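You operate a simulated robot arm through the tools that you are given. There is no shell and no other tool. Be economical: measure what you need, move in short steps, check, and stop when the job is done.

You run a simulated two-armed robot. Do the job below in one go: nothing can be reset, and whatever is moved stays where it is left.

TASK
Take the lid off the white pot and lay it down on the left end of the long bench.

Only the result counts: the job must be done as asked and must still hold three seconds after the hand-in. Knocking over, shifting, dropping, spilling or breaking anything else fails it. A push-on lid holds only when it is set on centred and level and pressed home; a screw cap is set on level and turned clockwise until tight.

THE ROBOT
Two 7-joint arms with two-finger parallel grippers on one trunk, on a base that drives. Base frame: it is fixed to the floor where the robot stands at the start and does not move with it; the origin is under the middle of the robot, x ahead of it, y to its left, z up. Readings come in mm, degrees, newtons and seconds.
The left shoulder is at the start at [50, 161, 1173], the right one opposite. With the tool pointing down near the work surface each hand reaches from about 220 to 680 mm from the robot's upright axis, wherever it stands, measured 20 degrees to its own side. Places, roughly: white pot (7x7x6 cm) [600, 100, 900]. Payload 3.43 kg a hand.
Tool frame (each hand has its own): the origin (TCP) lies between the finger pads and is the grasp point; the fingertips stand 30 mm ahead of it; z points along the fingers, y is the line along which they close. Largest opening 94 mm; finger width 28, thickness 10; the body of the gripper, 50 by 96 mm, starts 55 mm behind the TCP.
Orientation is told as [roll, pitch, yaw] about the base's x, y, z axes, in that order, counted from this pose: with the fingers straight down and closing along the base's y, the tool's x points along the base's -x, its y along +y and its z along -z.

THE INTERFACE
- The arms move only by the tool apply_moves. It takes "left_deltas", "right_deltas" or both (then of equal length, played together; a hand with none holds still); each is a list of rows, each a list of 7 numbers: the shift along the base's x, y, z in mm, then the turn, a rotation vector about the base's x, y, z in degrees, then the finger opening in mm, from 0 to 94. In form: [[tx, ty, tz, wx, wy, wz, gripper], ...]. A call has 1 to 20 rows; each row is the pose to reach, as a shift and turn from the pose commanded when the call began. Each row takes 0.2 s and may step no farther than 50 mm and 8.6 degrees from the row before; otherwise, or with a gripper value out of range, the whole call is refused. A pose out of reach is approached as far as the arm can. The call stops where the force on the tool passes 40 N (or 10 N more than at its start, if that is more) or the arm is blocked; 0.2 s more then pass. Each finger travels about 45 mm/s and halts on what it meets, pressing with about 42 N; the grip force reading is that of the motor and also rises with nothing between the fingers. The clock runs only during rows and for 0.2 s after the last one: add rows that repeat a pose to give the fingers time. It gives the time, the measured TCP pose, the force on the tool (base axes), the opening and the grip force at its end, in the units of the frame above (readings bear some noise), with the torque about the TCP (base axes, N m) and any sound that the robot's microphone picked up.
- Cameras (640 x 400 px; columns grow to the right, rows downward): "scene" is now at [136.2, -5.6, 1302]; the picture's right is [0.02, -1.00, 0.00], its down [-0.41, -0.01, -0.91] and it looks along [0.91, 0.02, -0.41] (base axes); focal length 214 px, centre (320, 200). "left" rides on the left gripper at [76, -14, -102] in its tool frame; the picture's right is [0.18, 0.98, 0.00], its down [-0.75, 0.14, -0.64] and it looks along [-0.63, 0.12, 0.77] (tool axes); focal length 243 px, centre (320, 200). "right" rides on the right gripper at [76, 14, -103] in its tool frame; the picture's right is [-0.18, 0.98, 0.00], its down [-0.75, -0.14, -0.64] and it looks along [-0.63, -0.12, 0.77] (tool axes); focal length 243 px, centre (320, 200). There is no depth. A picture from a camera that has moved, and an enlarged one, comes with that camera's place and axes in the base frame and with its lens. The place of the scene camera against the robot may be out by one fixed shift of up to 25 mm in any direction.
- camera(camera): a new picture of that camera. It takes no simulated time.
- lift_body(by): slides the trunk up (or, below 0, down) by that many mm; the arms and the scene camera ride with it, the base frame stays. It gives what a move gives, with no picture.
- drive_base(legs): drives the robot by 1 to 6 legs, each [ahead, left, turn to the left] in mm, mm and degrees, along the robot's own axes; the way and the turn of a leg run together, so that a leg with both is an arc; at most 1500 mm and 180 degrees a leg. The arms and the cameras ride along, it lands a little off, and it stops where it bumps. It gives what a move gives.
- aim_head(pan, tilt): turns the head with the scene camera to pan (to the left, within 80 degrees either way) and tilt (down, from -29 to 69), counted from straight ahead of the robot. It gives what a move gives.
- zoom(camera, box): a new picture of the part [left, top, right, bottom] of that camera's present view, enlarged. It takes no simulated time.
- finish_job(): hands the job in; it is judged then, once.

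Go step by step. Nothing tells you exact positions but the pictures and the camera data: compare them with the known pose of the tool, close in by small moves and look again before you grip or let go. The budget is 120 turns and 108 pictures, counting those below and the enlarged ones. Unless the task says otherwise, let go and move clear before handing in, and close with one line.

The tools are called by a JSON object that holds its "method" and its "body". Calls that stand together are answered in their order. apply_moves: Moves the arms, as the interface text tells. Its arguments: {"type":"object","properties":{"left_deltas":{"type":"array"},"right_deltas":{"type":"array"}},"required":[]} The other tools are called the same way: lift_body (by) slides the trunk up or down; drive_base (legs) drives the base; aim_head (pan, tilt) turns the head that bears the scene camera; camera (camera) takes a picture; zoom (camera, box) takes an enlarged picture of a part of a camera's view; finish_job () hands the job in.

At the start:

```text
clock: 0.0
left_tcp_pos: [422.9, 288.9, 1281.9]
left_tcp_rot: [0.0, 0.1, 0.0]
left_contact_force: [-0.2, 0.2, 0.2]
left_torque: [0.0, 0.01, -0.02]
left_width: 93.9
left_grasp_force: 0.1
right_tcp_pos: [331.0, -106.0, 1196.3]
right_tcp_rot: [0.0, -0.1, 0.0]
right_contact_force: [0.1, -0.1, -0.6]
right_torque: [-0.01, 0.0, -0.01]
right_width: 93.9
right_grasp_force: 0.0
trunk travel left (down, up): [-200.0, 67.0]
robot x, y, heading: [0.6, 0.1, -0.3]
head pan, tilt: [1.2, 24.2]
```

scene: 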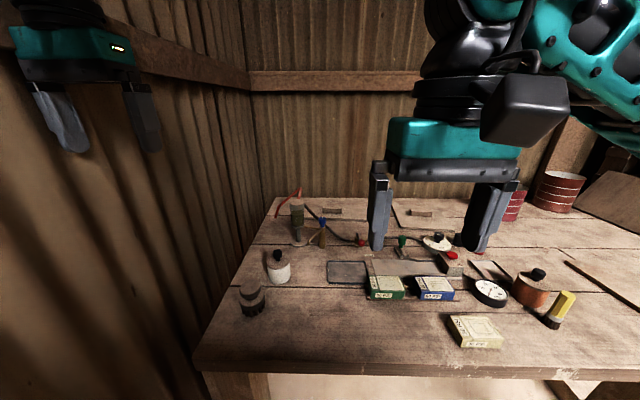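
right: 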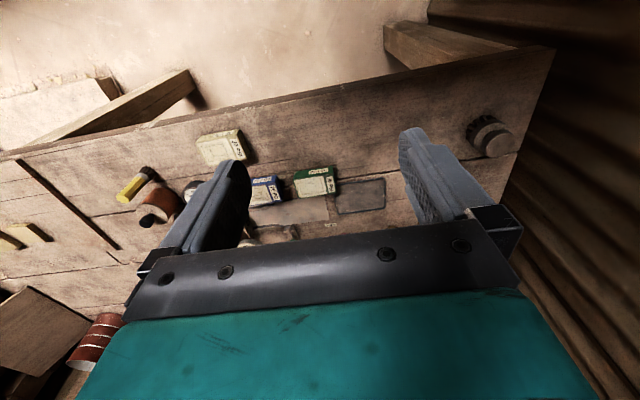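
left: 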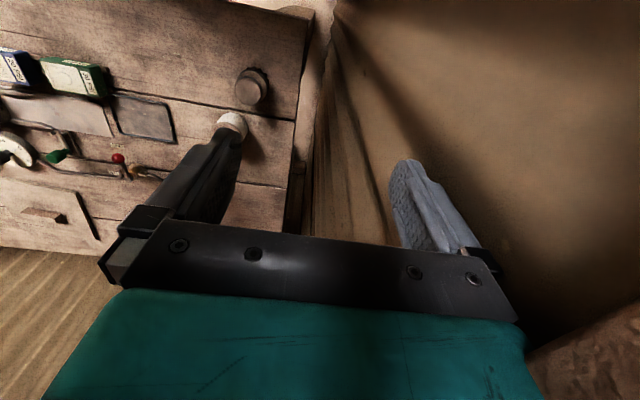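

I see a white pot with a dark knob near the bench's left side; I'll look more closely at it and at the bench before moving.

{"method": "zoom", "body": {"camera": "scene", "box": [200, 180, 360, 380]}}

{"method": "aim_head", "body": {"pan": -50, "tilt": 30}}

{"method": "camera", "body": {"camera": "scene"}}

```text
2.00 times, centred on (280, 280) of scene
camera zoom: at [136.2, -5.6, 1302.0], right [0.02, -1.0, 0.0], down [-0.41, -0.01, -0.91], along [0.91, 0.02, -0.41], focal length 429 px, centre (400, 40)
```

zoom: 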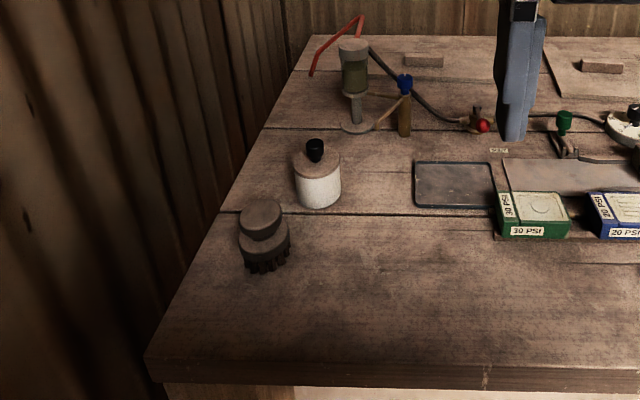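

```text
clock: 1.2
left_tcp_pos: [423.8, 289.2, 1280.3]
left_tcp_rot: [0.0, -0.1, 0.0]
left_contact_force: [1.0, 0.6, 0.5]
left_torque: [0.0, 0.02, 0.0]
left_width: 93.8
left_grasp_force: 0.0
right_tcp_pos: [329.7, -107.5, 1197.1]
right_tcp_rot: [0.1, 0.0, 0.1]
right_contact_force: [0.4, -0.6, -0.6]
right_torque: [-0.02, -0.01, -0.04]
right_width: 94.3
right_grasp_force: 0.0
trunk travel left (down, up): [-200.0, 67.0]
robot x, y, heading: [-0.6, 1.7, 0.1]
head pan, tilt: [-50.0, 30.0]
```

```text
103 pictures are left
camera scene: at [102.1, -76.8, 1292.7], right [-0.77, -0.64, 0.0], down [-0.32, 0.38, -0.87], along [0.56, -0.66, -0.5], focal length 214 px, centre (320, 200)
```

scene: 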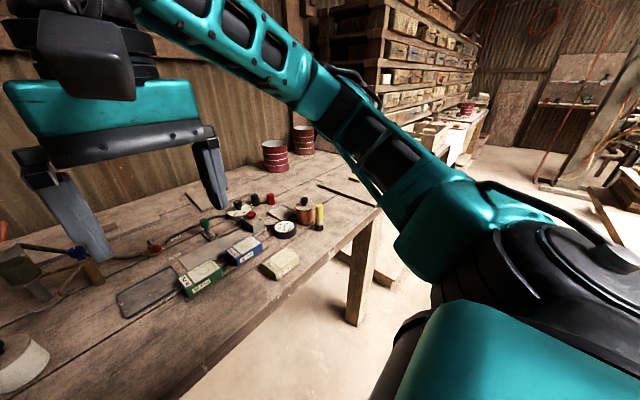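

The work bench ends around y≈-600 or so, and there seem to be other benches further right. I'll look around to find out which one is "the long bench".

{"method": "zoom", "body": {"camera": "scene", "box": [340, 40, 640, 240]}}

{"method": "aim_head", "body": {"pan": -80, "tilt": 10}}

{"method": "camera", "body": {"camera": "scene"}}

{"method": "aim_head", "body": {"pan": 75, "tilt": 25}}

{"method": "camera", "body": {"camera": "scene"}}

```text
2.00 times, centred on (490, 140) of scene
camera zoom: at [102.1, -76.8, 1292.7], right [-0.77, -0.64, 0.0], down [-0.32, 0.38, -0.87], along [0.56, -0.66, -0.5], focal length 429 px, centre (-20, 320)
```

zoom: 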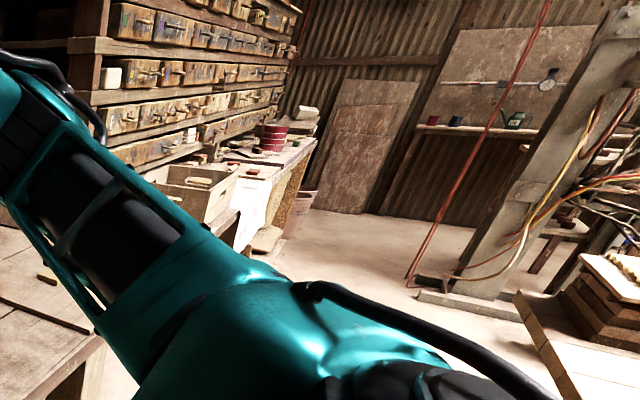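

```text
clock: 2.1
left_tcp_pos: [423.1, 288.6, 1281.5]
left_tcp_rot: [0.0, 0.0, 0.0]
left_contact_force: [-0.8, 0.8, -0.4]
left_torque: [-0.01, -0.03, 0.01]
left_width: 93.8
left_grasp_force: 0.0
right_tcp_pos: [329.2, -106.6, 1197.5]
right_tcp_rot: [0.0, -0.1, 0.1]
right_contact_force: [-1.2, -0.5, 0.6]
right_torque: [-0.02, 0.01, 0.05]
right_width: 94.1
right_grasp_force: 0.1
trunk travel left (down, up): [-200.0, 67.0]
robot x, y, heading: [-0.8, 0.3, 0.2]
head pan, tilt: [-80.0, 10.0]
```

```text
101 pictures are left
camera scene: at [60.1, -99.2, 1325.0], right [-0.98, -0.17, 0.0], down [-0.03, 0.17, -0.98], along [0.17, -0.97, -0.17], focal length 214 px, centre (320, 200)
```

scene: 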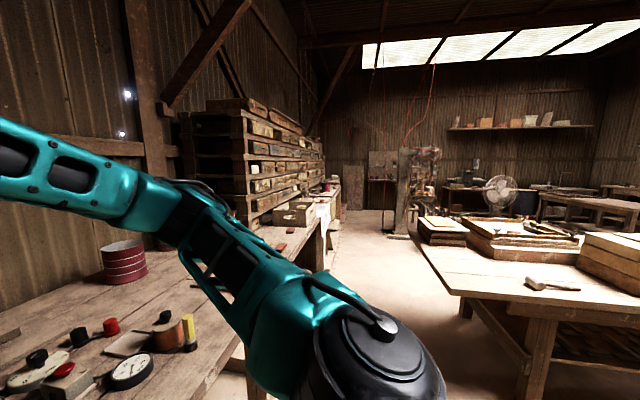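

```text
clock: 4.5
left_tcp_pos: [424.2, 290.0, 1281.6]
left_tcp_rot: [-0.2, 0.0, 0.0]
left_contact_force: [-0.6, -0.2, 0.1]
left_torque: [0.0, 0.0, -0.04]
left_width: 94.2
left_grasp_force: 0.1
right_tcp_pos: [330.3, -106.8, 1197.6]
right_tcp_rot: [0.0, 0.0, 0.0]
right_contact_force: [-0.4, 0.4, 0.6]
right_torque: [0.01, -0.02, 0.01]
right_width: 93.9
right_grasp_force: 0.1
trunk travel left (down, up): [-200.0, 67.0]
robot x, y, heading: [0.6, -3.1, 0.1]
head pan, tilt: [75.0, 25.0]
```

```text
100 pictures are left
camera scene: at [71.3, 81.3, 1307.5], right [0.96, -0.29, 0.0], down [-0.1, -0.34, -0.94], along [0.27, 0.89, -0.35], focal length 214 px, centre (320, 200)
```

scene: 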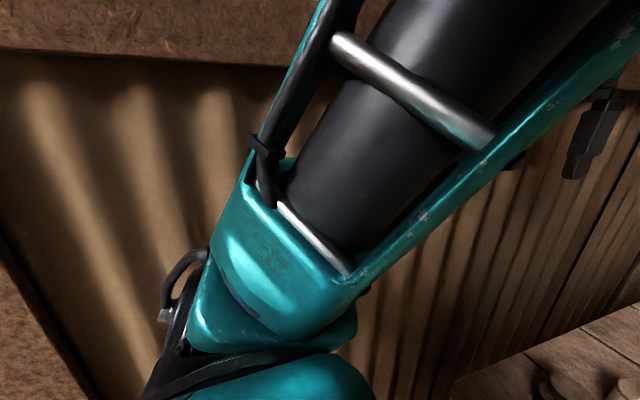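

It isn't clear yet whether the pot's bench is the "long" one. I'll back off a little and turn right to see past my arm.

{"method": "drive_base", "body": {"legs": [[-200, 0, 0], [0, 0, -45]]}}

{"method": "aim_head", "body": {"pan": -5, "tilt": 15}}

{"method": "camera", "body": {"camera": "scene"}}

{"method": "aim_head", "body": {"pan": -40, "tilt": 15}}

{"method": "camera", "body": {"camera": "scene"}}

{"method": "aim_head", "body": {"pan": 30, "tilt": 20}}

{"method": "camera", "body": {"camera": "scene"}}

```text
clock: 6.1
left_tcp_pos: [270.0, 290.8, 1280.6]
left_tcp_rot: [-0.4, 0.2, 0.0]
left_contact_force: [0.4, 1.3, -0.8]
left_torque: [0.03, 0.03, 0.01]
left_width: 94.1
left_grasp_force: 0.1
right_tcp_pos: [175.7, -105.9, 1197.7]
right_tcp_rot: [0.0, -0.1, 0.0]
right_contact_force: [0.6, -1.0, -1.5]
right_torque: [0.02, 0.04, -0.03]
right_width: 93.8
right_grasp_force: 0.0
trunk travel left (down, up): [-200.0, 67.0]
robot x, y, heading: [-158.0, 2.2, -0.2]
head pan, tilt: [75.0, 25.0]
stopped in leg 1: the robot was blocked; the commanded pose is now the measured one
```

```text
clock: 7.6
left_tcp_pos: [266.8, 290.6, 1282.6]
left_tcp_rot: [-0.2, 0.0, -0.1]
left_contact_force: [0.0, -0.6, -0.4]
left_torque: [0.0, 0.0, -0.01]
left_width: 93.8
left_grasp_force: 0.0
right_tcp_pos: [173.2, -106.9, 1199.2]
right_tcp_rot: [0.1, -0.2, 0.0]
right_contact_force: [0.2, -0.2, 0.4]
right_torque: [-0.02, -0.01, 0.02]
right_width: 93.5
right_grasp_force: 0.1
trunk travel left (down, up): [-200.0, 67.0]
robot x, y, heading: [-154.4, 0.7, -0.1]
head pan, tilt: [-5.0, 15.0]
```

```text
99 pictures are left
camera scene: at [-18.9, -15.5, 1316.9], right [-0.09, -1.0, 0.0], down [-0.26, 0.02, -0.97], along [0.96, -0.09, -0.26], focal length 214 px, centre (320, 200)
```

scene: 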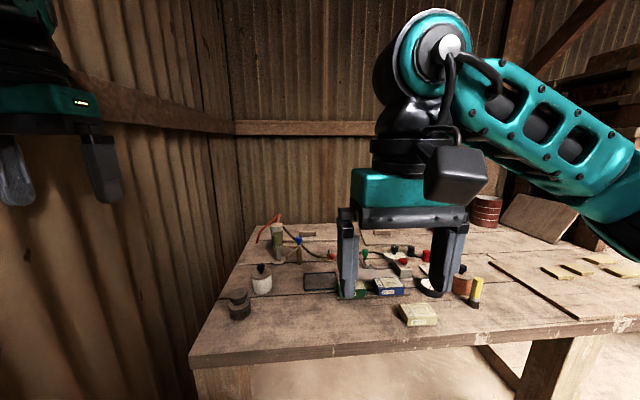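

```text
clock: 8.6
left_tcp_pos: [266.4, 290.3, 1281.7]
left_tcp_rot: [-0.1, -0.1, -0.1]
left_contact_force: [-0.3, 0.6, -0.9]
left_torque: [-0.03, 0.0, 0.01]
left_width: 94.1
left_grasp_force: 0.0
right_tcp_pos: [172.9, -106.5, 1197.3]
right_tcp_rot: [0.1, -0.2, 0.0]
right_contact_force: [0.3, -0.1, -0.3]
right_torque: [0.02, 0.0, 0.0]
right_width: 94.2
right_grasp_force: 0.0
trunk travel left (down, up): [-200.0, 67.0]
robot x, y, heading: [-155.8, -0.6, 0.0]
head pan, tilt: [-40.0, 15.0]
```

```text
98 pictures are left
camera scene: at [-40.5, -67.4, 1316.9], right [-0.64, -0.77, 0.0], down [-0.2, 0.17, -0.97], along [0.74, -0.62, -0.26], focal length 214 px, centre (320, 200)
```

scene: 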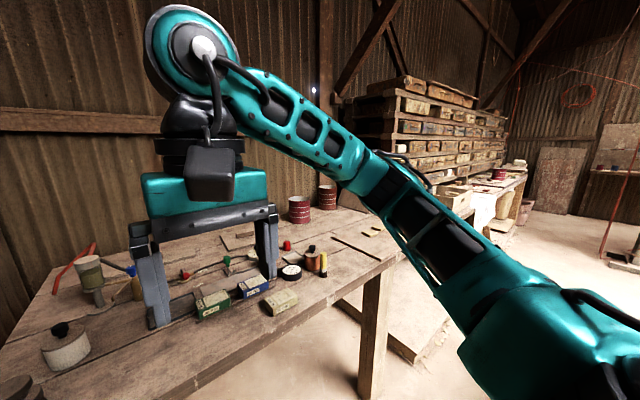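

```text
clock: 10.0
left_tcp_pos: [268.3, 289.9, 1282.6]
left_tcp_rot: [-0.2, -0.1, 0.1]
left_contact_force: [-0.3, -0.2, 0.4]
left_torque: [0.0, -0.01, -0.01]
left_width: 94.1
left_grasp_force: 0.1
right_tcp_pos: [173.7, -106.3, 1198.7]
right_tcp_rot: [0.1, -0.1, 0.0]
right_contact_force: [-0.9, 0.0, -0.8]
right_torque: [-0.05, -0.03, -0.01]
right_width: 94.0
right_grasp_force: 0.1
trunk travel left (down, up): [-200.0, 67.0]
robot x, y, heading: [-159.0, 2.0, -0.0]
head pan, tilt: [30.0, 20.0]
```

```text
97 pictures are left
camera scene: at [-31.2, 39.1, 1308.7], right [0.5, -0.87, 0.0], down [-0.3, -0.17, -0.94], along [0.81, 0.47, -0.34], focal length 214 px, centre (320, 200)
```

scene: 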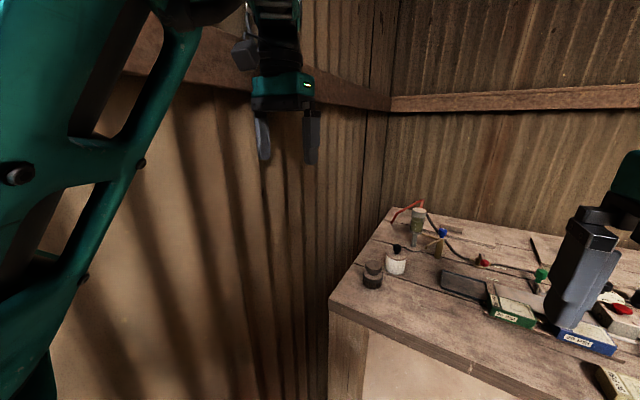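

The pot's bench is about 1 m long, with other benches beyond it. I need to see them properly, so I'll ease forward from the block and turn right.

{"method": "drive_base", "body": {"legs": [[80, 0, 0], [0, 0, -70]]}}

{"method": "aim_head", "body": {"pan": 25, "tilt": 12}}

{"method": "camera", "body": {"camera": "scene"}}

{"method": "aim_head", "body": {"pan": -60, "tilt": 20}}

{"method": "camera", "body": {"camera": "scene"}}

{"method": "aim_head", "body": {"pan": -20, "tilt": 15}}

{"method": "camera", "body": {"camera": "scene"}}

```text
clock: 14.1
left_tcp_pos: [339.4, -299.3, 1283.5]
left_tcp_rot: [-0.2, 0.0, -70.2]
left_contact_force: [0.1, 0.4, 1.7]
left_torque: [0.01, 0.03, -0.02]
left_width: 94.0
left_grasp_force: 0.0
right_tcp_pos: [-64.9, -346.0, 1197.8]
right_tcp_rot: [0.1, -0.1, -70.1]
right_contact_force: [0.1, -0.1, -0.1]
right_torque: [0.01, 0.0, 0.0]
right_width: 93.8
right_grasp_force: 0.0
trunk travel left (down, up): [-200.0, 67.0]
robot x, y, heading: [-75.4, 3.1, -70.3]
head pan, tilt: [30.0, 20.0]
```

```text
clock: 14.8
left_tcp_pos: [339.8, -299.0, 1282.0]
left_tcp_rot: [-0.2, 0.0, -70.1]
left_contact_force: [0.5, -0.3, 0.0]
left_torque: [-0.04, 0.02, 0.02]
left_width: 93.9
left_grasp_force: 0.1
right_tcp_pos: [-66.8, -345.4, 1198.4]
right_tcp_rot: [0.1, -0.2, -70.1]
right_contact_force: [0.5, 0.1, -0.4]
right_torque: [-0.03, -0.01, -0.01]
right_width: 93.9
right_grasp_force: 0.1
trunk travel left (down, up): [-200.0, 67.0]
robot x, y, heading: [-79.5, 0.5, -70.3]
head pan, tilt: [25.0, 12.0]
```

```text
96 pictures are left
camera scene: at [6.6, -111.2, 1321.7], right [-0.71, -0.7, 0.0], down [-0.15, 0.15, -0.98], along [0.69, -0.69, -0.21], focal length 214 px, centre (320, 200)
```

scene: 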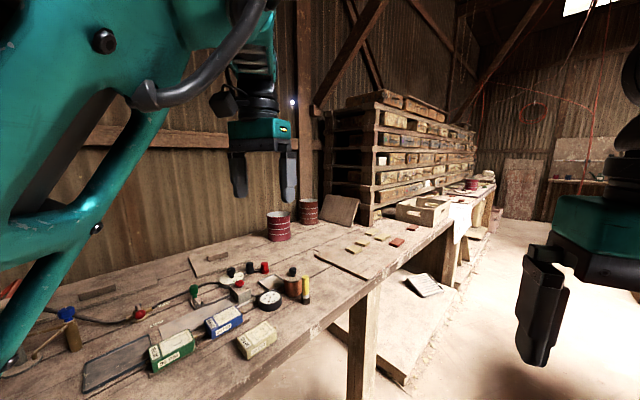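

```text
clock: 16.4
left_tcp_pos: [340.0, -298.9, 1282.5]
left_tcp_rot: [-0.1, 0.0, -70.0]
left_contact_force: [-0.4, -0.4, 0.5]
left_torque: [-0.02, 0.05, 0.04]
left_width: 94.2
left_grasp_force: 0.0
right_tcp_pos: [-67.3, -344.9, 1198.1]
right_tcp_rot: [0.1, -0.2, -70.1]
right_contact_force: [0.2, -0.1, 0.4]
right_torque: [-0.02, 0.01, -0.01]
right_width: 93.9
right_grasp_force: 0.0
trunk travel left (down, up): [-200.0, 67.0]
robot x, y, heading: [-80.2, 0.4, -70.1]
head pan, tilt: [-60.0, 20.0]
```

```text
95 pictures are left
camera scene: at [-119.2, -116.1, 1308.7], right [-0.76, 0.65, 0.0], down [0.22, 0.26, -0.94], along [-0.61, -0.72, -0.34], focal length 214 px, centre (320, 200)
```

scene: 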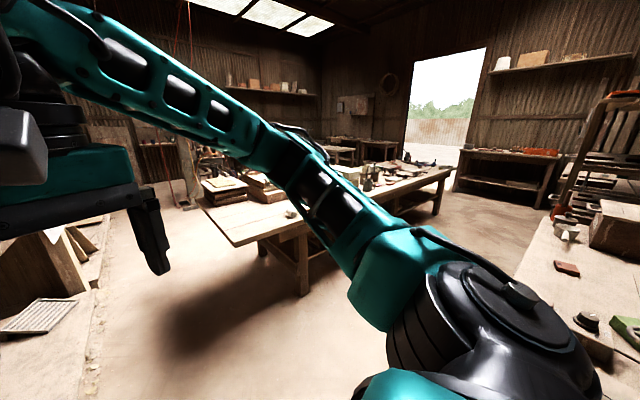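

```text
clock: 17.5
left_tcp_pos: [340.6, -298.9, 1281.7]
left_tcp_rot: [-0.2, 0.0, -70.1]
left_contact_force: [0.4, 0.4, 0.6]
left_torque: [-0.02, -0.02, -0.01]
left_width: 93.9
left_grasp_force: 0.0
right_tcp_pos: [-65.2, -345.1, 1198.7]
right_tcp_rot: [0.1, -0.1, -70.1]
right_contact_force: [-0.3, -1.0, -1.5]
right_torque: [0.01, -0.04, -0.01]
right_width: 94.0
right_grasp_force: 0.1
trunk travel left (down, up): [-200.0, 67.0]
robot x, y, heading: [-76.1, 0.4, -70.4]
head pan, tilt: [-20.0, 15.0]
```

```text
94 pictures are left
camera scene: at [-59.6, -138.4, 1316.9], right [-1.0, 0.0, 0.0], down [0.0, 0.26, -0.97], along [0.0, -0.97, -0.26], focal length 214 px, centre (320, 200)
```

scene: 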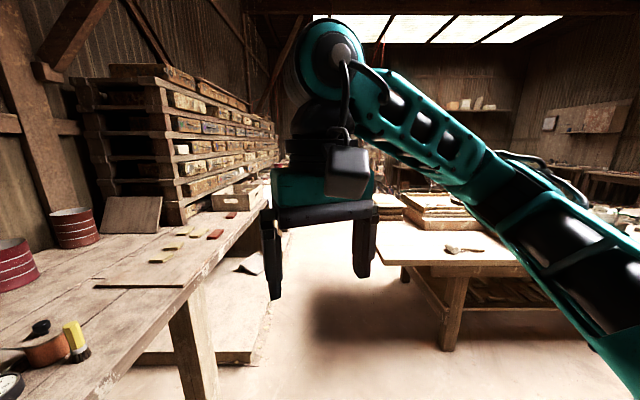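

Now it's clear: the pot stands on the long bench, which runs the length of this wall; its left end is the one by the pot. I'll drive back to the start pose.

{"method": "drive_base", "body": {"legs": [[0, 0, 70], [76, 0, 0]]}}

{"method": "aim_head", "body": {"pan": 12, "tilt": 45}}

{"method": "camera", "body": {"camera": "scene"}}

{"method": "zoom", "body": {"camera": "scene", "box": [230, 120, 390, 220]}}

{"method": "camera", "body": {"camera": "left"}}

```text
clock: 21.5
left_tcp_pos: [425.9, 285.4, 1282.0]
left_tcp_rot: [-0.2, 0.0, -0.6]
left_contact_force: [0.1, -0.8, 0.7]
left_torque: [-0.03, 0.03, 0.03]
left_width: 94.2
left_grasp_force: 0.1
right_tcp_pos: [327.7, -109.5, 1198.7]
right_tcp_rot: [0.1, -0.1, -0.5]
right_contact_force: [0.8, 1.4, -0.8]
right_torque: [0.0, 0.01, 0.0]
right_width: 94.0
right_grasp_force: 0.1
trunk travel left (down, up): [-200.0, 67.0]
robot x, y, heading: [-0.9, -5.5, -0.7]
head pan, tilt: [-20.0, 15.0]
```

```text
clock: 22.5
left_tcp_pos: [424.6, 287.0, 1280.9]
left_tcp_rot: [-0.5, 0.2, -0.3]
left_contact_force: [0.5, -0.8, 0.3]
left_torque: [0.0, 0.02, 0.03]
left_width: 93.9
left_grasp_force: 0.1
right_tcp_pos: [326.9, -110.6, 1198.3]
right_tcp_rot: [0.0, -0.2, -0.5]
right_contact_force: [-0.2, 0.0, 0.3]
right_torque: [0.02, 0.0, 0.0]
right_width: 94.2
right_grasp_force: 0.0
trunk travel left (down, up): [-200.0, 67.0]
robot x, y, heading: [-2.6, -0.4, -0.6]
head pan, tilt: [12.0, 45.0]
```

```text
93 pictures are left
camera scene: at [127.3, -1.5, 1277.4], right [0.08, -1.0, 0.0], down [-0.64, -0.05, -0.77], along [0.76, 0.06, -0.64], focal length 214 px, centre (320, 200)
```

scene: 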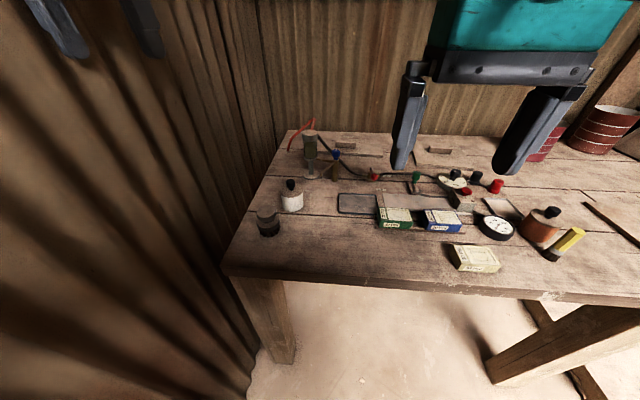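

```text
4.00 times, centred on (310, 170) of scene
camera zoom: at [127.3, -1.5, 1277.4], right [0.08, -1.0, 0.0], down [-0.64, -0.05, -0.77], along [0.76, 0.06, -0.64], focal length 858 px, centre (360, 320)
```

zoom: 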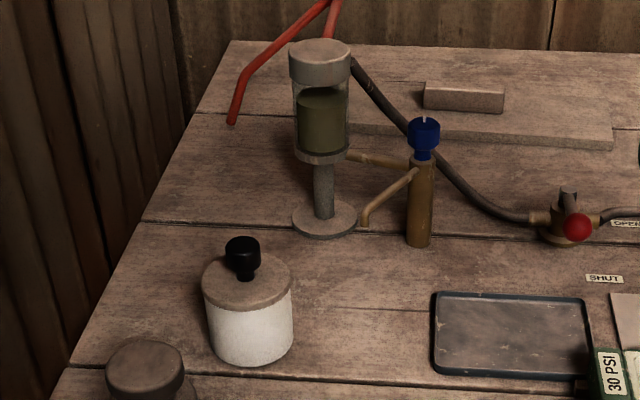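

```text
91 pictures are left
camera left: at [349.2, 274.2, 1384.8], right [-0.18, 0.98, -0.01], down [0.76, 0.14, 0.64], along [0.63, 0.11, -0.77], focal length 243 px, centre (320, 200)
```

left: 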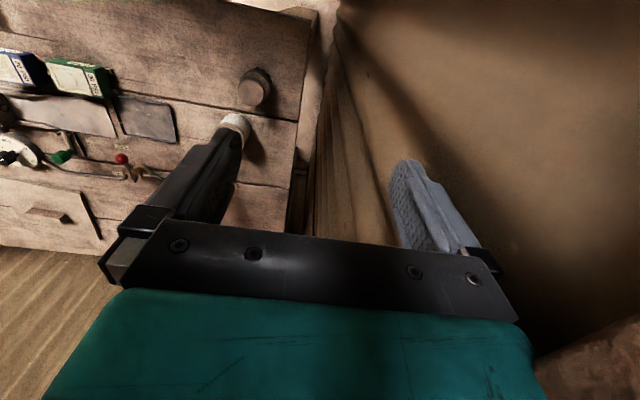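

The pot is at about [588, 113], with a brown lid whose top is near z≈920 and a black knob up to about z≈945. I'll bring the left hand above it and partly close the fingers.

{"method": "apply_moves", "body": {"left_deltas": [[18, -25, -20, 0, 0, 0, 80], [41, -50, -40, 0, 0, 0, 70], [64, -75, -65, 0, 0, 0, 60], [87, -100, -90, 0, 0, 0, 60], [110, -125, -115, 0, 0, 0, 60], [136, -150, -140, 0, 0, 0, 60], [163, -174, -165, 0, 0, 0, 60], [163, -174, -205, 0, 0, 0, 60], [163, -174, -235, 0, 0, 0, 60]]}}

{"method": "camera", "body": {"camera": "left"}}

{"method": "zoom", "body": {"camera": "scene", "box": [200, 100, 400, 225]}}

```text
clock: 24.5
left_tcp_pos: [603.9, 116.8, 1048.0]
left_tcp_rot: [-0.2, 0.0, -0.5]
left_contact_force: [-0.8, 0.4, -0.3]
left_torque: [0.0, 0.0, 0.0]
left_width: 60.1
left_grasp_force: 0.1
left hand out of reach, approached as far as the arm can: row 4, 5, 6, 7, 8, 9
right_tcp_pos: [327.9, -111.9, 1198.2]
right_tcp_rot: [0.1, -0.2, -0.4]
right_contact_force: [-0.9, 1.2, 0.0]
right_torque: [0.0, -0.02, 0.02]
right_width: 94.1
right_grasp_force: 0.0
trunk travel left (down, up): [-200.0, 67.0]
robot x, y, heading: [-3.3, -3.0, -0.6]
head pan, tilt: [12.0, 45.0]
```

```text
90 pictures are left
camera left: at [528.9, 103.0, 1151.6], right [-0.18, 0.98, 0.0], down [0.76, 0.14, 0.64], along [0.63, 0.11, -0.77], focal length 243 px, centre (320, 200)
```

left: 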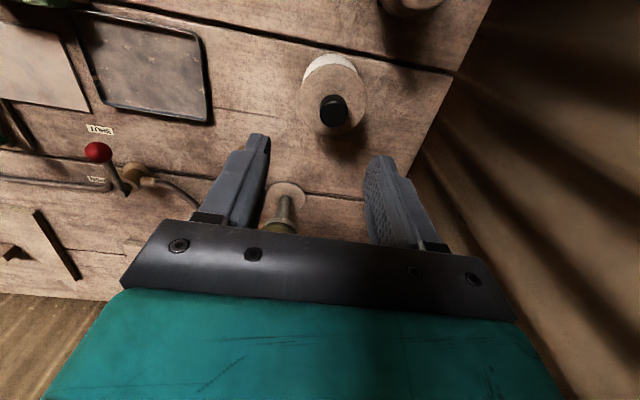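

```text
3.20 times, centred on (300, 162) of scene
camera zoom: at [122.5, 7.6, 1270.1], right [0.2, -0.98, 0.0], down [-0.69, -0.14, -0.71], along [0.69, 0.14, -0.71], focal length 686 px, centre (384, 320)
```

zoom: 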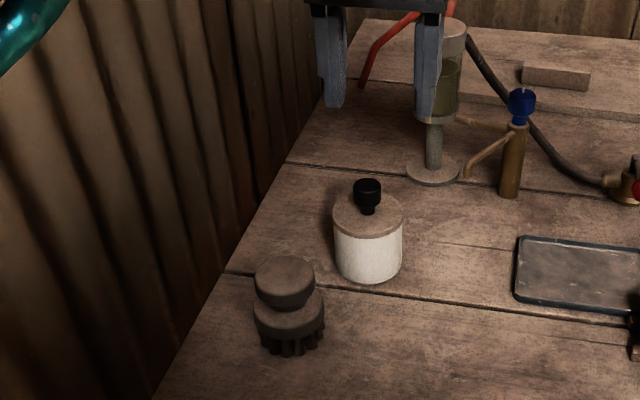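

From the left camera the knob is near [600, 127]. I'll line up with it while coming down a little, then check the parallax.

{"method": "apply_moves", "body": {"left_deltas": [[-2, 5, -15, 0, 0, 0, 60], [-4, 10, -35, 0, 0, 0, 60], [-4, 10, -45, 0, 0, 0, 60]]}}

{"method": "camera", "body": {"camera": "left"}}

{"method": "zoom", "body": {"camera": "scene", "box": [240, 100, 400, 200]}}

```text
clock: 25.3
left_tcp_pos: [603.7, 127.3, 1003.7]
left_tcp_rot: [-0.2, 0.1, -0.4]
left_contact_force: [-0.8, 0.0, -0.2]
left_torque: [0.0, 0.0, -0.02]
left_width: 59.8
left_grasp_force: 0.1
left hand out of reach, approached as far as the arm can: row 2, 3
right_tcp_pos: [327.3, -110.7, 1199.3]
right_tcp_rot: [0.0, -0.2, -0.5]
right_contact_force: [0.1, -0.6, -1.2]
right_torque: [0.01, 0.0, 0.05]
right_width: 94.0
right_grasp_force: 0.1
trunk travel left (down, up): [-200.0, 67.0]
robot x, y, heading: [0.3, 1.3, -0.6]
head pan, tilt: [12.0, 45.0]
```

```text
88 pictures are left
camera left: at [528.4, 114.3, 1107.8], right [-0.18, 0.98, 0.0], down [0.75, 0.14, 0.64], along [0.63, 0.11, -0.77], focal length 243 px, centre (320, 200)
```

left: 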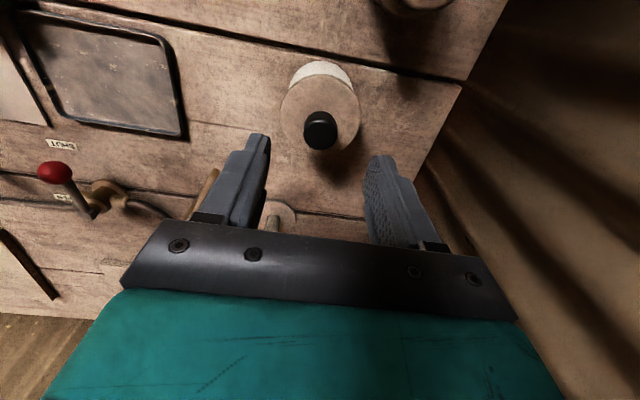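

```text
4.00 times, centred on (320, 150) of scene
camera zoom: at [122.3, 7.6, 1270.1], right [0.2, -0.98, 0.0], down [-0.69, -0.14, -0.71], along [0.69, 0.14, -0.71], focal length 858 px, centre (320, 400)
```

zoom: 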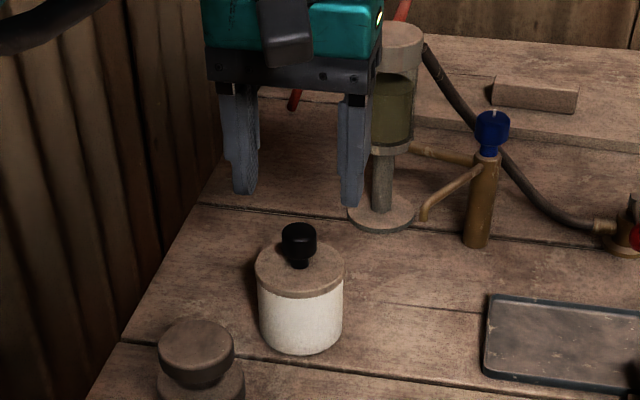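

Triangulation puts the knob's middle at about [603, 128, 935] and the lid top at about 908, so I'm already centred. I'll descend in steps and look before gripping.

{"method": "apply_moves", "body": {"left_deltas": [[0, 0, -15, 0, 0, 0, 60], [0, 0, -30, 0, 0, 0, 60], [0, 0, -40, 0, 0, 0, 60], [0, 0, -50, 0, 0, 0, 60]]}}

{"method": "camera", "body": {"camera": "left"}}

{"method": "zoom", "body": {"camera": "scene", "box": [270, 130, 366, 190]}}

```text
clock: 26.3
left_tcp_pos: [602.8, 129.2, 953.5]
left_tcp_rot: [-0.2, 0.1, -0.5]
left_contact_force: [0.8, -0.1, 0.4]
left_torque: [0.02, 0.01, -0.01]
left_width: 60.0
left_grasp_force: 0.0
right_tcp_pos: [327.2, -111.2, 1198.5]
right_tcp_rot: [0.1, -0.2, -0.5]
right_contact_force: [-0.4, 1.2, 0.0]
right_torque: [0.03, -0.02, -0.02]
right_width: 93.9
right_grasp_force: 0.1
trunk travel left (down, up): [-200.0, 67.0]
robot x, y, heading: [-0.1, 2.5, -0.6]
head pan, tilt: [12.0, 45.0]
```

```text
86 pictures are left
camera left: at [527.9, 115.1, 1057.5], right [-0.18, 0.98, 0.0], down [0.75, 0.14, 0.64], along [0.63, 0.11, -0.77], focal length 243 px, centre (320, 200)
```

left: 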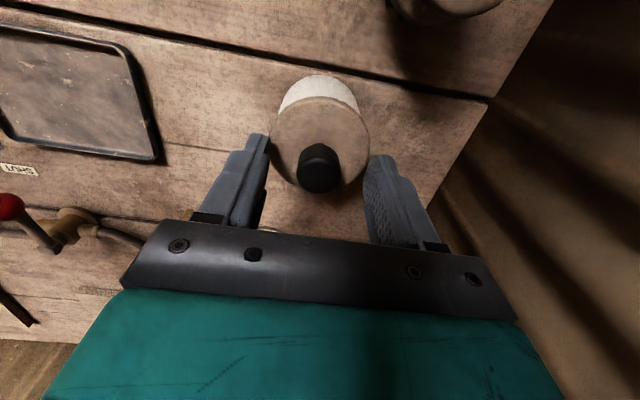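

```text
6.67 times, centred on (318, 160) of scene
camera zoom: at [122.3, 7.6, 1270.1], right [0.2, -0.98, 0.0], down [-0.69, -0.14, -0.71], along [0.69, 0.14, -0.71], focal length 1430 px, centre (333, 467)
```

zoom: 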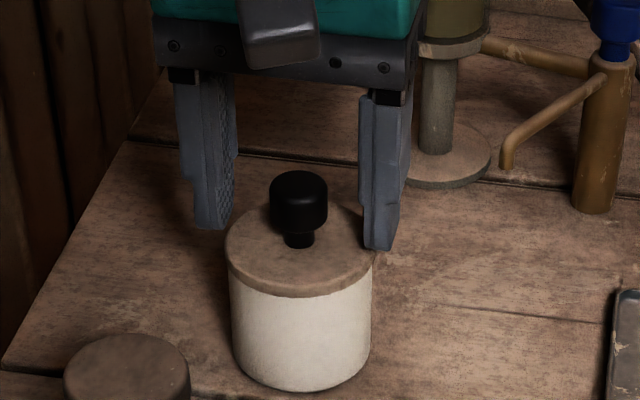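

The fingers straddle the knob and are well centred. I'll go 5 mm lower and close.

{"method": "apply_moves", "body": {"left_deltas": [[0, 0, -5, 0, 0, 0, 50], [0, 0, -5, 0, 0, 0, 35], [0, 0, -5, 0, 0, 0, 25], [0, 0, -5, 0, 0, 0, 10], [0, 0, -5, 0, 0, 0, 10], [0, 0, -5, 0, 0, 0, 10]]}}

{"method": "zoom", "body": {"camera": "scene", "box": [270, 130, 366, 190]}}

```text
clock: 27.7
left_tcp_pos: [603.6, 127.4, 952.7]
left_tcp_rot: [-0.2, -0.4, -0.5]
left_contact_force: [3.1, -3.4, 21.8]
left_torque: [0.17, 0.04, 0.08]
left_width: 22.8
left_grasp_force: 41.5
right_tcp_pos: [325.2, -112.0, 1197.5]
right_tcp_rot: [0.1, -0.3, -0.5]
right_contact_force: [0.2, -0.7, 0.7]
right_torque: [-0.04, 0.03, 0.01]
right_width: 94.0
right_grasp_force: 0.0
trunk travel left (down, up): [-200.0, 67.0]
robot x, y, heading: [-0.1, -0.3, -0.8]
head pan, tilt: [12.0, 45.0]
```

```text
6.67 times, centred on (318, 160) of scene
camera zoom: at [120.6, 6.8, 1270.4], right [0.2, -0.98, 0.0], down [-0.69, -0.14, -0.71], along [0.69, 0.14, -0.71], focal length 1430 px, centre (333, 467)
```

zoom: 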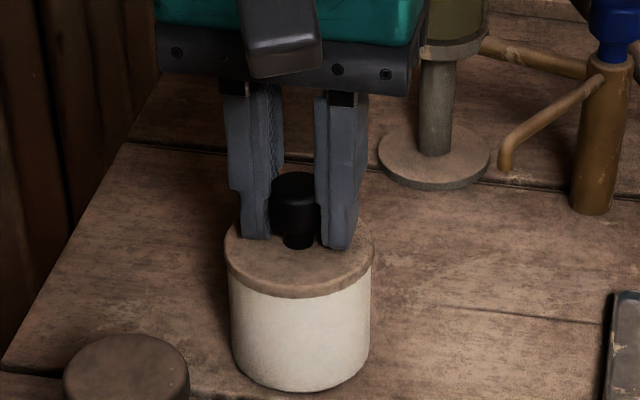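

The knob is gripped (22.8 mm), and the fingertips rest on the lid. So the lid top is at z≈922; now I'll lift gently.

{"method": "apply_moves", "body": {"left_deltas": [[0, 0, 6, 0, 0, 0, 10], [0, 0, 10, 0, 0, 0, 10], [0, 0, 14, 0, 0, 0, 10], [0, 0, 18, 0, 0, 0, 10]]}}

{"method": "zoom", "body": {"camera": "scene", "box": [270, 130, 366, 190]}}

```text
clock: 28.7
left_tcp_pos: [603.7, 128.9, 968.1]
left_tcp_rot: [-0.2, 0.0, -0.4]
left_contact_force: [-0.1, 0.1, 0.1]
left_torque: [0.02, -0.01, 0.03]
left_width: 22.1
left_grasp_force: 18.1
right_tcp_pos: [326.0, -110.5, 1198.0]
right_tcp_rot: [0.1, -0.2, -0.5]
right_contact_force: [0.6, -0.1, -0.3]
right_torque: [0.0, -0.01, -0.01]
right_width: 94.0
right_grasp_force: 0.0
trunk travel left (down, up): [-200.0, 67.0]
robot x, y, heading: [-1.4, 1.3, -0.8]
head pan, tilt: [12.0, 45.0]
heard: snap
```

```text
6.67 times, centred on (318, 160) of scene
camera zoom: at [122.2, 7.6, 1270.0], right [0.2, -0.98, 0.0], down [-0.69, -0.14, -0.71], along [0.69, 0.14, -0.71], focal length 1430 px, centre (333, 467)
```

zoom: 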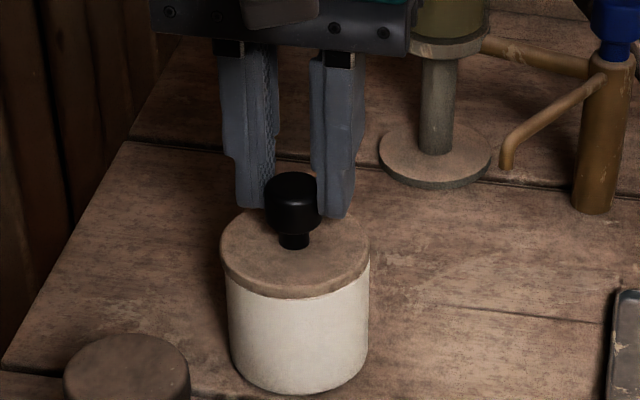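

I heard a snap, but the fingers slid up the knob while the lid seems to stay on. I'll look closer with the hand camera.

{"method": "zoom", "body": {"camera": "left", "box": [220, 50, 420, 210]}}

{"method": "zoom", "body": {"camera": "scene", "box": [295, 150, 335, 190]}}

```text
2.50 times, centred on (320, 130) of left
camera zoom: at [528.0, 115.5, 1071.0], right [-0.18, 0.98, 0.0], down [0.75, 0.14, 0.64], along [0.63, 0.11, -0.77], focal length 606 px, centre (320, 375)
```

zoom: 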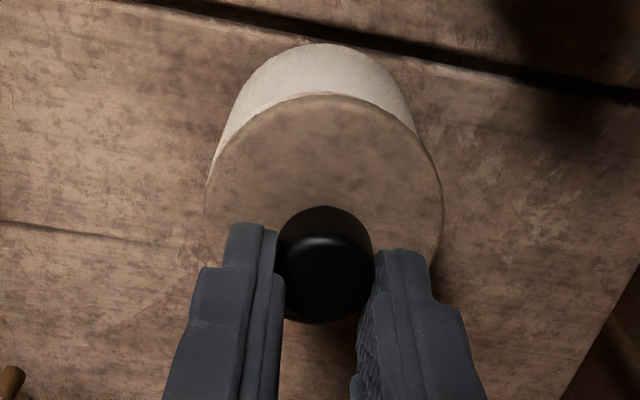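

```text
10.00 times, centred on (315, 170) of scene
camera zoom: at [122.2, 7.6, 1270.0], right [0.2, -0.98, 0.0], down [-0.69, -0.14, -0.71], along [0.69, 0.14, -0.71], focal length 2145 px, centre (370, 500)
```

zoom: 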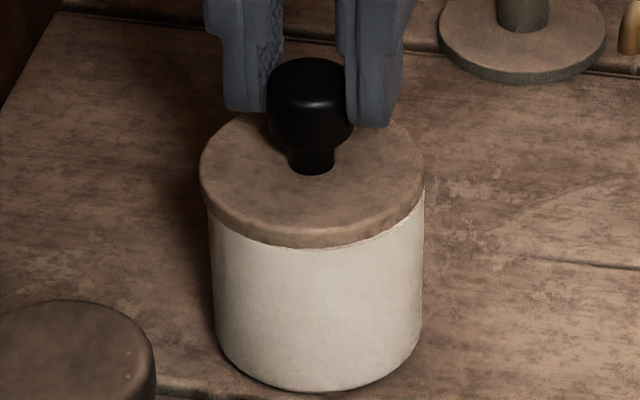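

The lid has come loose and sits slightly askew, held high on the knob. I'll open a little, lower 10 mm without pressing on it, and regrip.

{"method": "apply_moves", "body": {"left_deltas": [[0, 0, 0, 0, 0, 0, 30], [0, 0, 0, 0, 0, 0, 30], [0, 0, -5, 0, 0, 0, 30], [0, 0, -11, 0, 0, 0, 30], [0, 0, -11, 0, 0, 0, 20], [0, 0, -11, 0, 0, 0, 10], [0, 0, -11, 0, 0, 0, 10], [0, 0, -11, 0, 0, 0, 10]]}}

{"method": "zoom", "body": {"camera": "scene", "box": [295, 150, 335, 190]}}

```text
clock: 30.5
left_tcp_pos: [602.9, 128.9, 955.7]
left_tcp_rot: [-0.1, 0.1, -0.5]
left_contact_force: [0.0, 0.1, 0.2]
left_torque: [0.0, 0.03, 0.01]
left_width: 21.9
left_grasp_force: 42.1
right_tcp_pos: [327.9, -110.6, 1197.6]
right_tcp_rot: [0.1, -0.2, -0.5]
right_contact_force: [-0.6, 0.4, 0.1]
right_torque: [0.0, 0.01, 0.02]
right_width: 94.0
right_grasp_force: 0.1
trunk travel left (down, up): [-200.0, 67.0]
robot x, y, heading: [-3.2, -0.0, -0.7]
head pan, tilt: [12.0, 45.0]
```

```text
10.00 times, centred on (315, 170) of scene
camera zoom: at [122.3, 7.6, 1270.1], right [0.2, -0.98, 0.0], down [-0.69, -0.14, -0.71], along [0.69, 0.14, -0.71], focal length 2145 px, centre (370, 500)
```

zoom: 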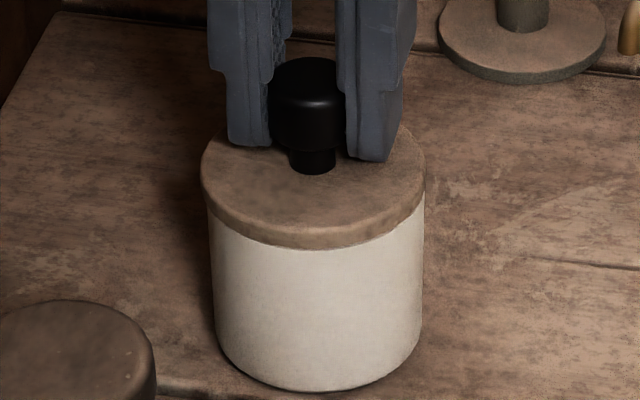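

The grip is now deep on the knob with no pressing. I'll lift slowly.

{"method": "apply_moves", "body": {"left_deltas": [[0, 0, 2, 0, 0, 0, 5], [0, 0, 5, 0, 0, 0, 5], [0, 0, 8, 0, 0, 0, 5], [0, 0, 12, 0, 0, 0, 5], [0, 0, 16, 0, 0, 0, 5]]}}

{"method": "zoom", "body": {"camera": "scene", "box": [295, 150, 335, 190]}}

```text
clock: 31.7
left_tcp_pos: [603.9, 128.2, 972.4]
left_tcp_rot: [-0.2, 0.0, -0.5]
left_contact_force: [0.1, -0.5, -0.2]
left_torque: [-0.03, -0.01, -0.02]
left_width: 21.9
left_grasp_force: 42.0
right_tcp_pos: [326.5, -110.0, 1198.1]
right_tcp_rot: [0.1, -0.2, -0.5]
right_contact_force: [-0.3, -0.6, -0.1]
right_torque: [0.02, -0.02, 0.01]
right_width: 94.0
right_grasp_force: 0.1
trunk travel left (down, up): [-200.0, 67.0]
robot x, y, heading: [-1.7, -2.4, -0.6]
head pan, tilt: [12.0, 45.0]
```

```text
10.00 times, centred on (315, 170) of scene
camera zoom: at [122.2, 7.6, 1270.1], right [0.2, -0.98, 0.0], down [-0.69, -0.14, -0.71], along [0.69, 0.14, -0.71], focal length 2145 px, centre (370, 500)
```

zoom: 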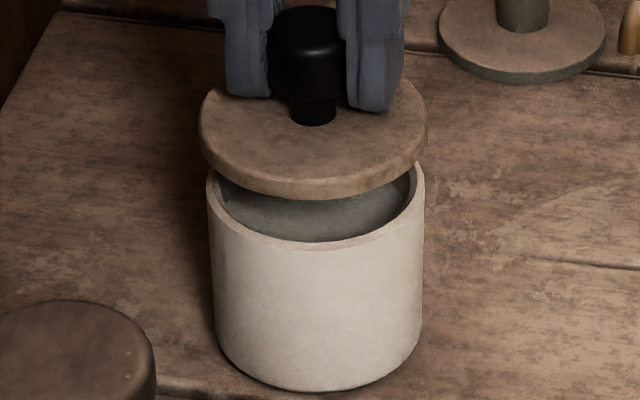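

The lid is off and held. I'll raise it and carry it toward the free front-left corner, then look before lowering.

{"method": "apply_moves", "body": {"left_deltas": [[0, 0, 35, 0, 0, 0, 5], [0, 0, 70, 0, 0, 0, 5], [-40, 8, 80, 0, 0, 0, 5], [-80, 20, 80, 0, 0, 0, 5], [-120, 32, 80, 0, 0, 0, 5], [-155, 44, 80, 0, 0, 0, 5], [-178, 50, 80, 0, 0, 0, 5], [-178, 50, 80, 0, 0, 0, 5]]}}

{"method": "camera", "body": {"camera": "scene"}}

{"method": "camera", "body": {"camera": "left"}}

```text
clock: 33.5
left_tcp_pos: [466.4, 265.3, 1055.8]
left_tcp_rot: [-0.8, 0.0, 0.0]
left_contact_force: [0.4, 0.7, -0.1]
left_torque: [0.01, -0.01, 0.01]
left_width: 21.8
left_grasp_force: 42.1
left hand out of reach, approached as far as the arm can: row 3, 4, 5, 6, 7, 8
right_tcp_pos: [326.5, -110.8, 1198.6]
right_tcp_rot: [0.0, -0.3, -0.5]
right_contact_force: [-0.2, 0.4, 0.5]
right_torque: [-0.03, 0.01, -0.02]
right_width: 94.0
right_grasp_force: 0.0
trunk travel left (down, up): [-200.0, 67.0]
robot x, y, heading: [-4.1, 1.1, -0.4]
head pan, tilt: [12.0, 45.0]
```

```text
78 pictures are left
camera scene: at [122.6, 7.6, 1270.0], right [0.2, -0.98, 0.0], down [-0.69, -0.14, -0.71], along [0.69, 0.14, -0.71], focal length 214 px, centre (320, 200)
```

scene: 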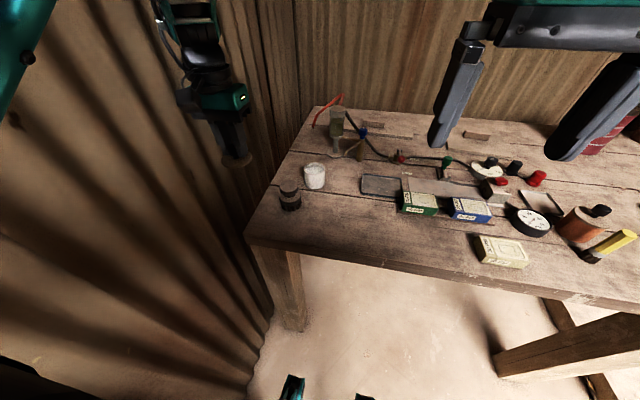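

```text
77 pictures are left
camera left: at [391.6, 253.7, 1159.7], right [-0.19, 0.98, -0.01], down [0.75, 0.15, 0.64], along [0.63, 0.11, -0.77], focal length 243 px, centre (320, 200)
```

left: 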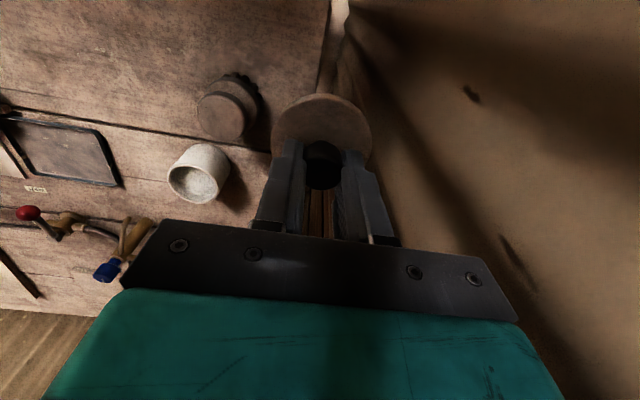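

The arm took an odd route and stopped at [466, 265], beyond the bench edge, still holding the lid. I'll bring it back in y with short steps.

{"method": "apply_moves", "body": {"left_deltas": [[0, -20, 0, 0, 0, 0, 5], [-10, -40, -10, 0, 0, 0, 5], [-20, -60, -20, 0, 0, 0, 5], [-20, -60, -20, 0, 0, 0, 5]]}}

```text
clock: 34.5
left_tcp_pos: [477.0, 262.4, 1048.9]
left_tcp_rot: [-1.0, -0.3, 0.1]
left_contact_force: [-0.3, 0.0, 0.2]
left_torque: [-0.02, -0.02, 0.01]
left_width: 21.8
left_grasp_force: 41.9
left hand out of reach, approached as far as the arm can: row 1, 2, 3, 4
right_tcp_pos: [326.3, -111.0, 1199.0]
right_tcp_rot: [0.1, -0.2, -0.5]
right_contact_force: [-0.1, 0.2, 0.5]
right_torque: [0.0, -0.02, -0.02]
right_width: 94.1
right_grasp_force: 0.1
trunk travel left (down, up): [-200.0, 67.0]
robot x, y, heading: [-1.5, -1.5, -0.5]
head pan, tilt: [12.0, 45.0]
```

The arm is stuck at a joint limit here. I'll test whether it can go down from this shape; if so, I'll shift the base instead to put the lid over the target.

{"method": "apply_moves", "body": {"left_deltas": [[0, 0, -15, 0, 0, 0, 5], [0, 0, -30, 0, 0, 0, 5], [0, 0, -30, 0, 0, 0, 5]]}}

{"method": "camera", "body": {"camera": "left"}}

```text
clock: 35.3
left_tcp_pos: [477.2, 263.5, 1017.8]
left_tcp_rot: [-0.8, 0.0, 0.2]
left_contact_force: [0.4, 0.6, -1.0]
left_torque: [-0.04, 0.02, 0.01]
left_width: 21.9
left_grasp_force: 42.1
right_tcp_pos: [326.9, -110.6, 1197.0]
right_tcp_rot: [0.1, -0.2, -0.5]
right_contact_force: [-0.4, -0.5, 0.1]
right_torque: [0.01, 0.01, 0.02]
right_width: 93.7
right_grasp_force: 0.0
trunk travel left (down, up): [-200.0, 67.0]
robot x, y, heading: [-0.7, -4.4, -0.5]
head pan, tilt: [12.0, 45.0]
```

```text
76 pictures are left
camera left: at [401.4, 251.1, 1121.3], right [-0.19, 0.98, -0.02], down [0.75, 0.15, 0.64], along [0.63, 0.11, -0.77], focal length 243 px, centre (320, 200)
```

left: 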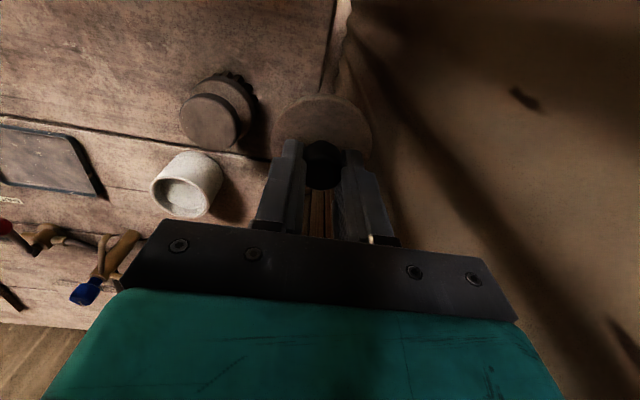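

Going down works. The target is about [418, 200] — clear of the brush at about [500, 170] and inside the edges at x≈370 and y≈255 — so I'll shift the base by about (-58, -62).

{"method": "drive_base", "body": {"legs": [[-58, -62, 0]]}}

{"method": "camera", "body": {"camera": "left"}}

{"method": "camera", "body": {"camera": "scene"}}

```text
clock: 36.4
left_tcp_pos: [418.1, 202.7, 1017.6]
left_tcp_rot: [-0.7, 0.0, 0.2]
left_contact_force: [0.4, 0.2, -0.2]
left_torque: [0.01, -0.03, -0.01]
left_width: 21.6
left_grasp_force: 42.7
right_tcp_pos: [267.2, -173.0, 1197.8]
right_tcp_rot: [0.1, -0.2, -0.5]
right_contact_force: [0.8, 0.0, -0.1]
right_torque: [0.04, -0.03, 0.0]
right_width: 94.2
right_grasp_force: 0.0
trunk travel left (down, up): [-200.0, 67.0]
robot x, y, heading: [-61.0, -63.0, -0.6]
head pan, tilt: [12.0, 45.0]
```

```text
75 pictures are left
camera left: at [342.7, 189.4, 1121.2], right [-0.19, 0.98, -0.01], down [0.75, 0.15, 0.64], along [0.63, 0.11, -0.77], focal length 243 px, centre (320, 200)
```

left: 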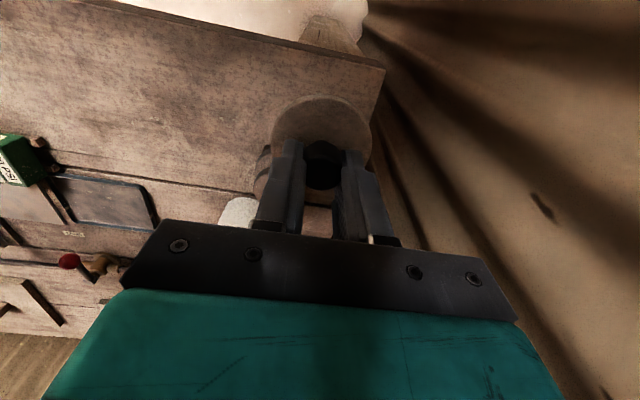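

```text
74 pictures are left
camera scene: at [63.4, -54.6, 1270.2], right [0.2, -0.98, 0.0], down [-0.69, -0.14, -0.71], along [0.69, 0.14, -0.71], focal length 214 px, centre (320, 200)
```

scene: 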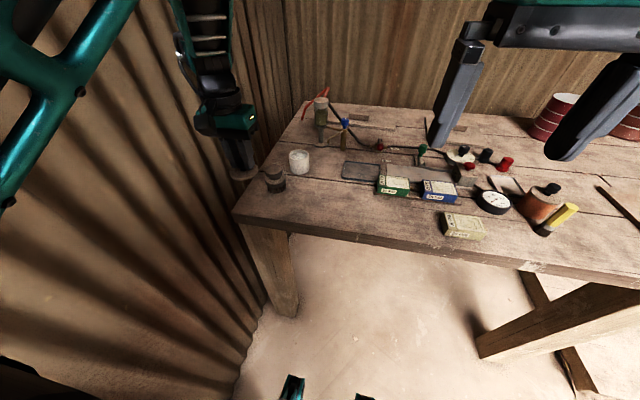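

The corner shows at about [381, 255], so I'll nudge x to 424 and lower to well above the bench first.

{"method": "apply_moves", "body": {"left_deltas": [[2, 0, -20, 0, 0, 0, 5], [4, 0, -40, 0, 0, 0, 5], [6, 0, -60, 0, 0, 0, 5], [6, 0, -75, 0, 0, 0, 5], [6, 0, -75, 0, 0, 0, 5]]}}

{"method": "camera", "body": {"camera": "left"}}

{"method": "zoom", "body": {"camera": "scene", "box": [200, 130, 328, 230]}}

```text
clock: 37.6
left_tcp_pos: [423.5, 203.5, 942.7]
left_tcp_rot: [-0.9, 0.2, 0.3]
left_contact_force: [0.1, 0.1, -0.7]
left_torque: [0.01, -0.03, 0.0]
left_width: 21.9
left_grasp_force: 41.6
right_tcp_pos: [269.2, -172.8, 1199.0]
right_tcp_rot: [0.1, -0.2, -0.5]
right_contact_force: [0.1, 0.1, 0.5]
right_torque: [0.01, 0.01, 0.01]
right_width: 94.3
right_grasp_force: 0.1
trunk travel left (down, up): [-200.0, 67.0]
robot x, y, heading: [-61.2, -64.6, -0.5]
head pan, tilt: [12.0, 45.0]
```

```text
73 pictures are left
camera left: at [349.4, 190.3, 1046.2], right [-0.19, 0.98, -0.01], down [0.75, 0.15, 0.64], along [0.63, 0.11, -0.77], focal length 243 px, centre (320, 200)
```

left: 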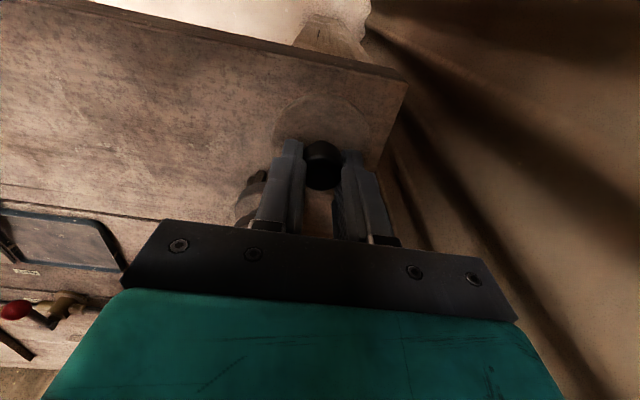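

```text
4.00 times, centred on (264, 180) of scene
camera zoom: at [63.9, -54.0, 1270.1], right [0.2, -0.98, 0.0], down [-0.69, -0.14, -0.71], along [0.69, 0.14, -0.71], focal length 858 px, centre (544, 280)
```

zoom: 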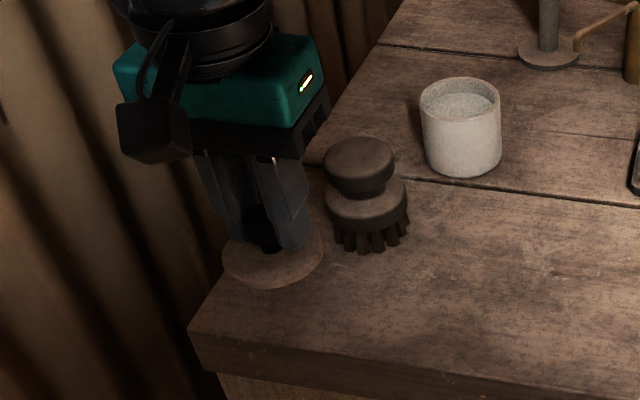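

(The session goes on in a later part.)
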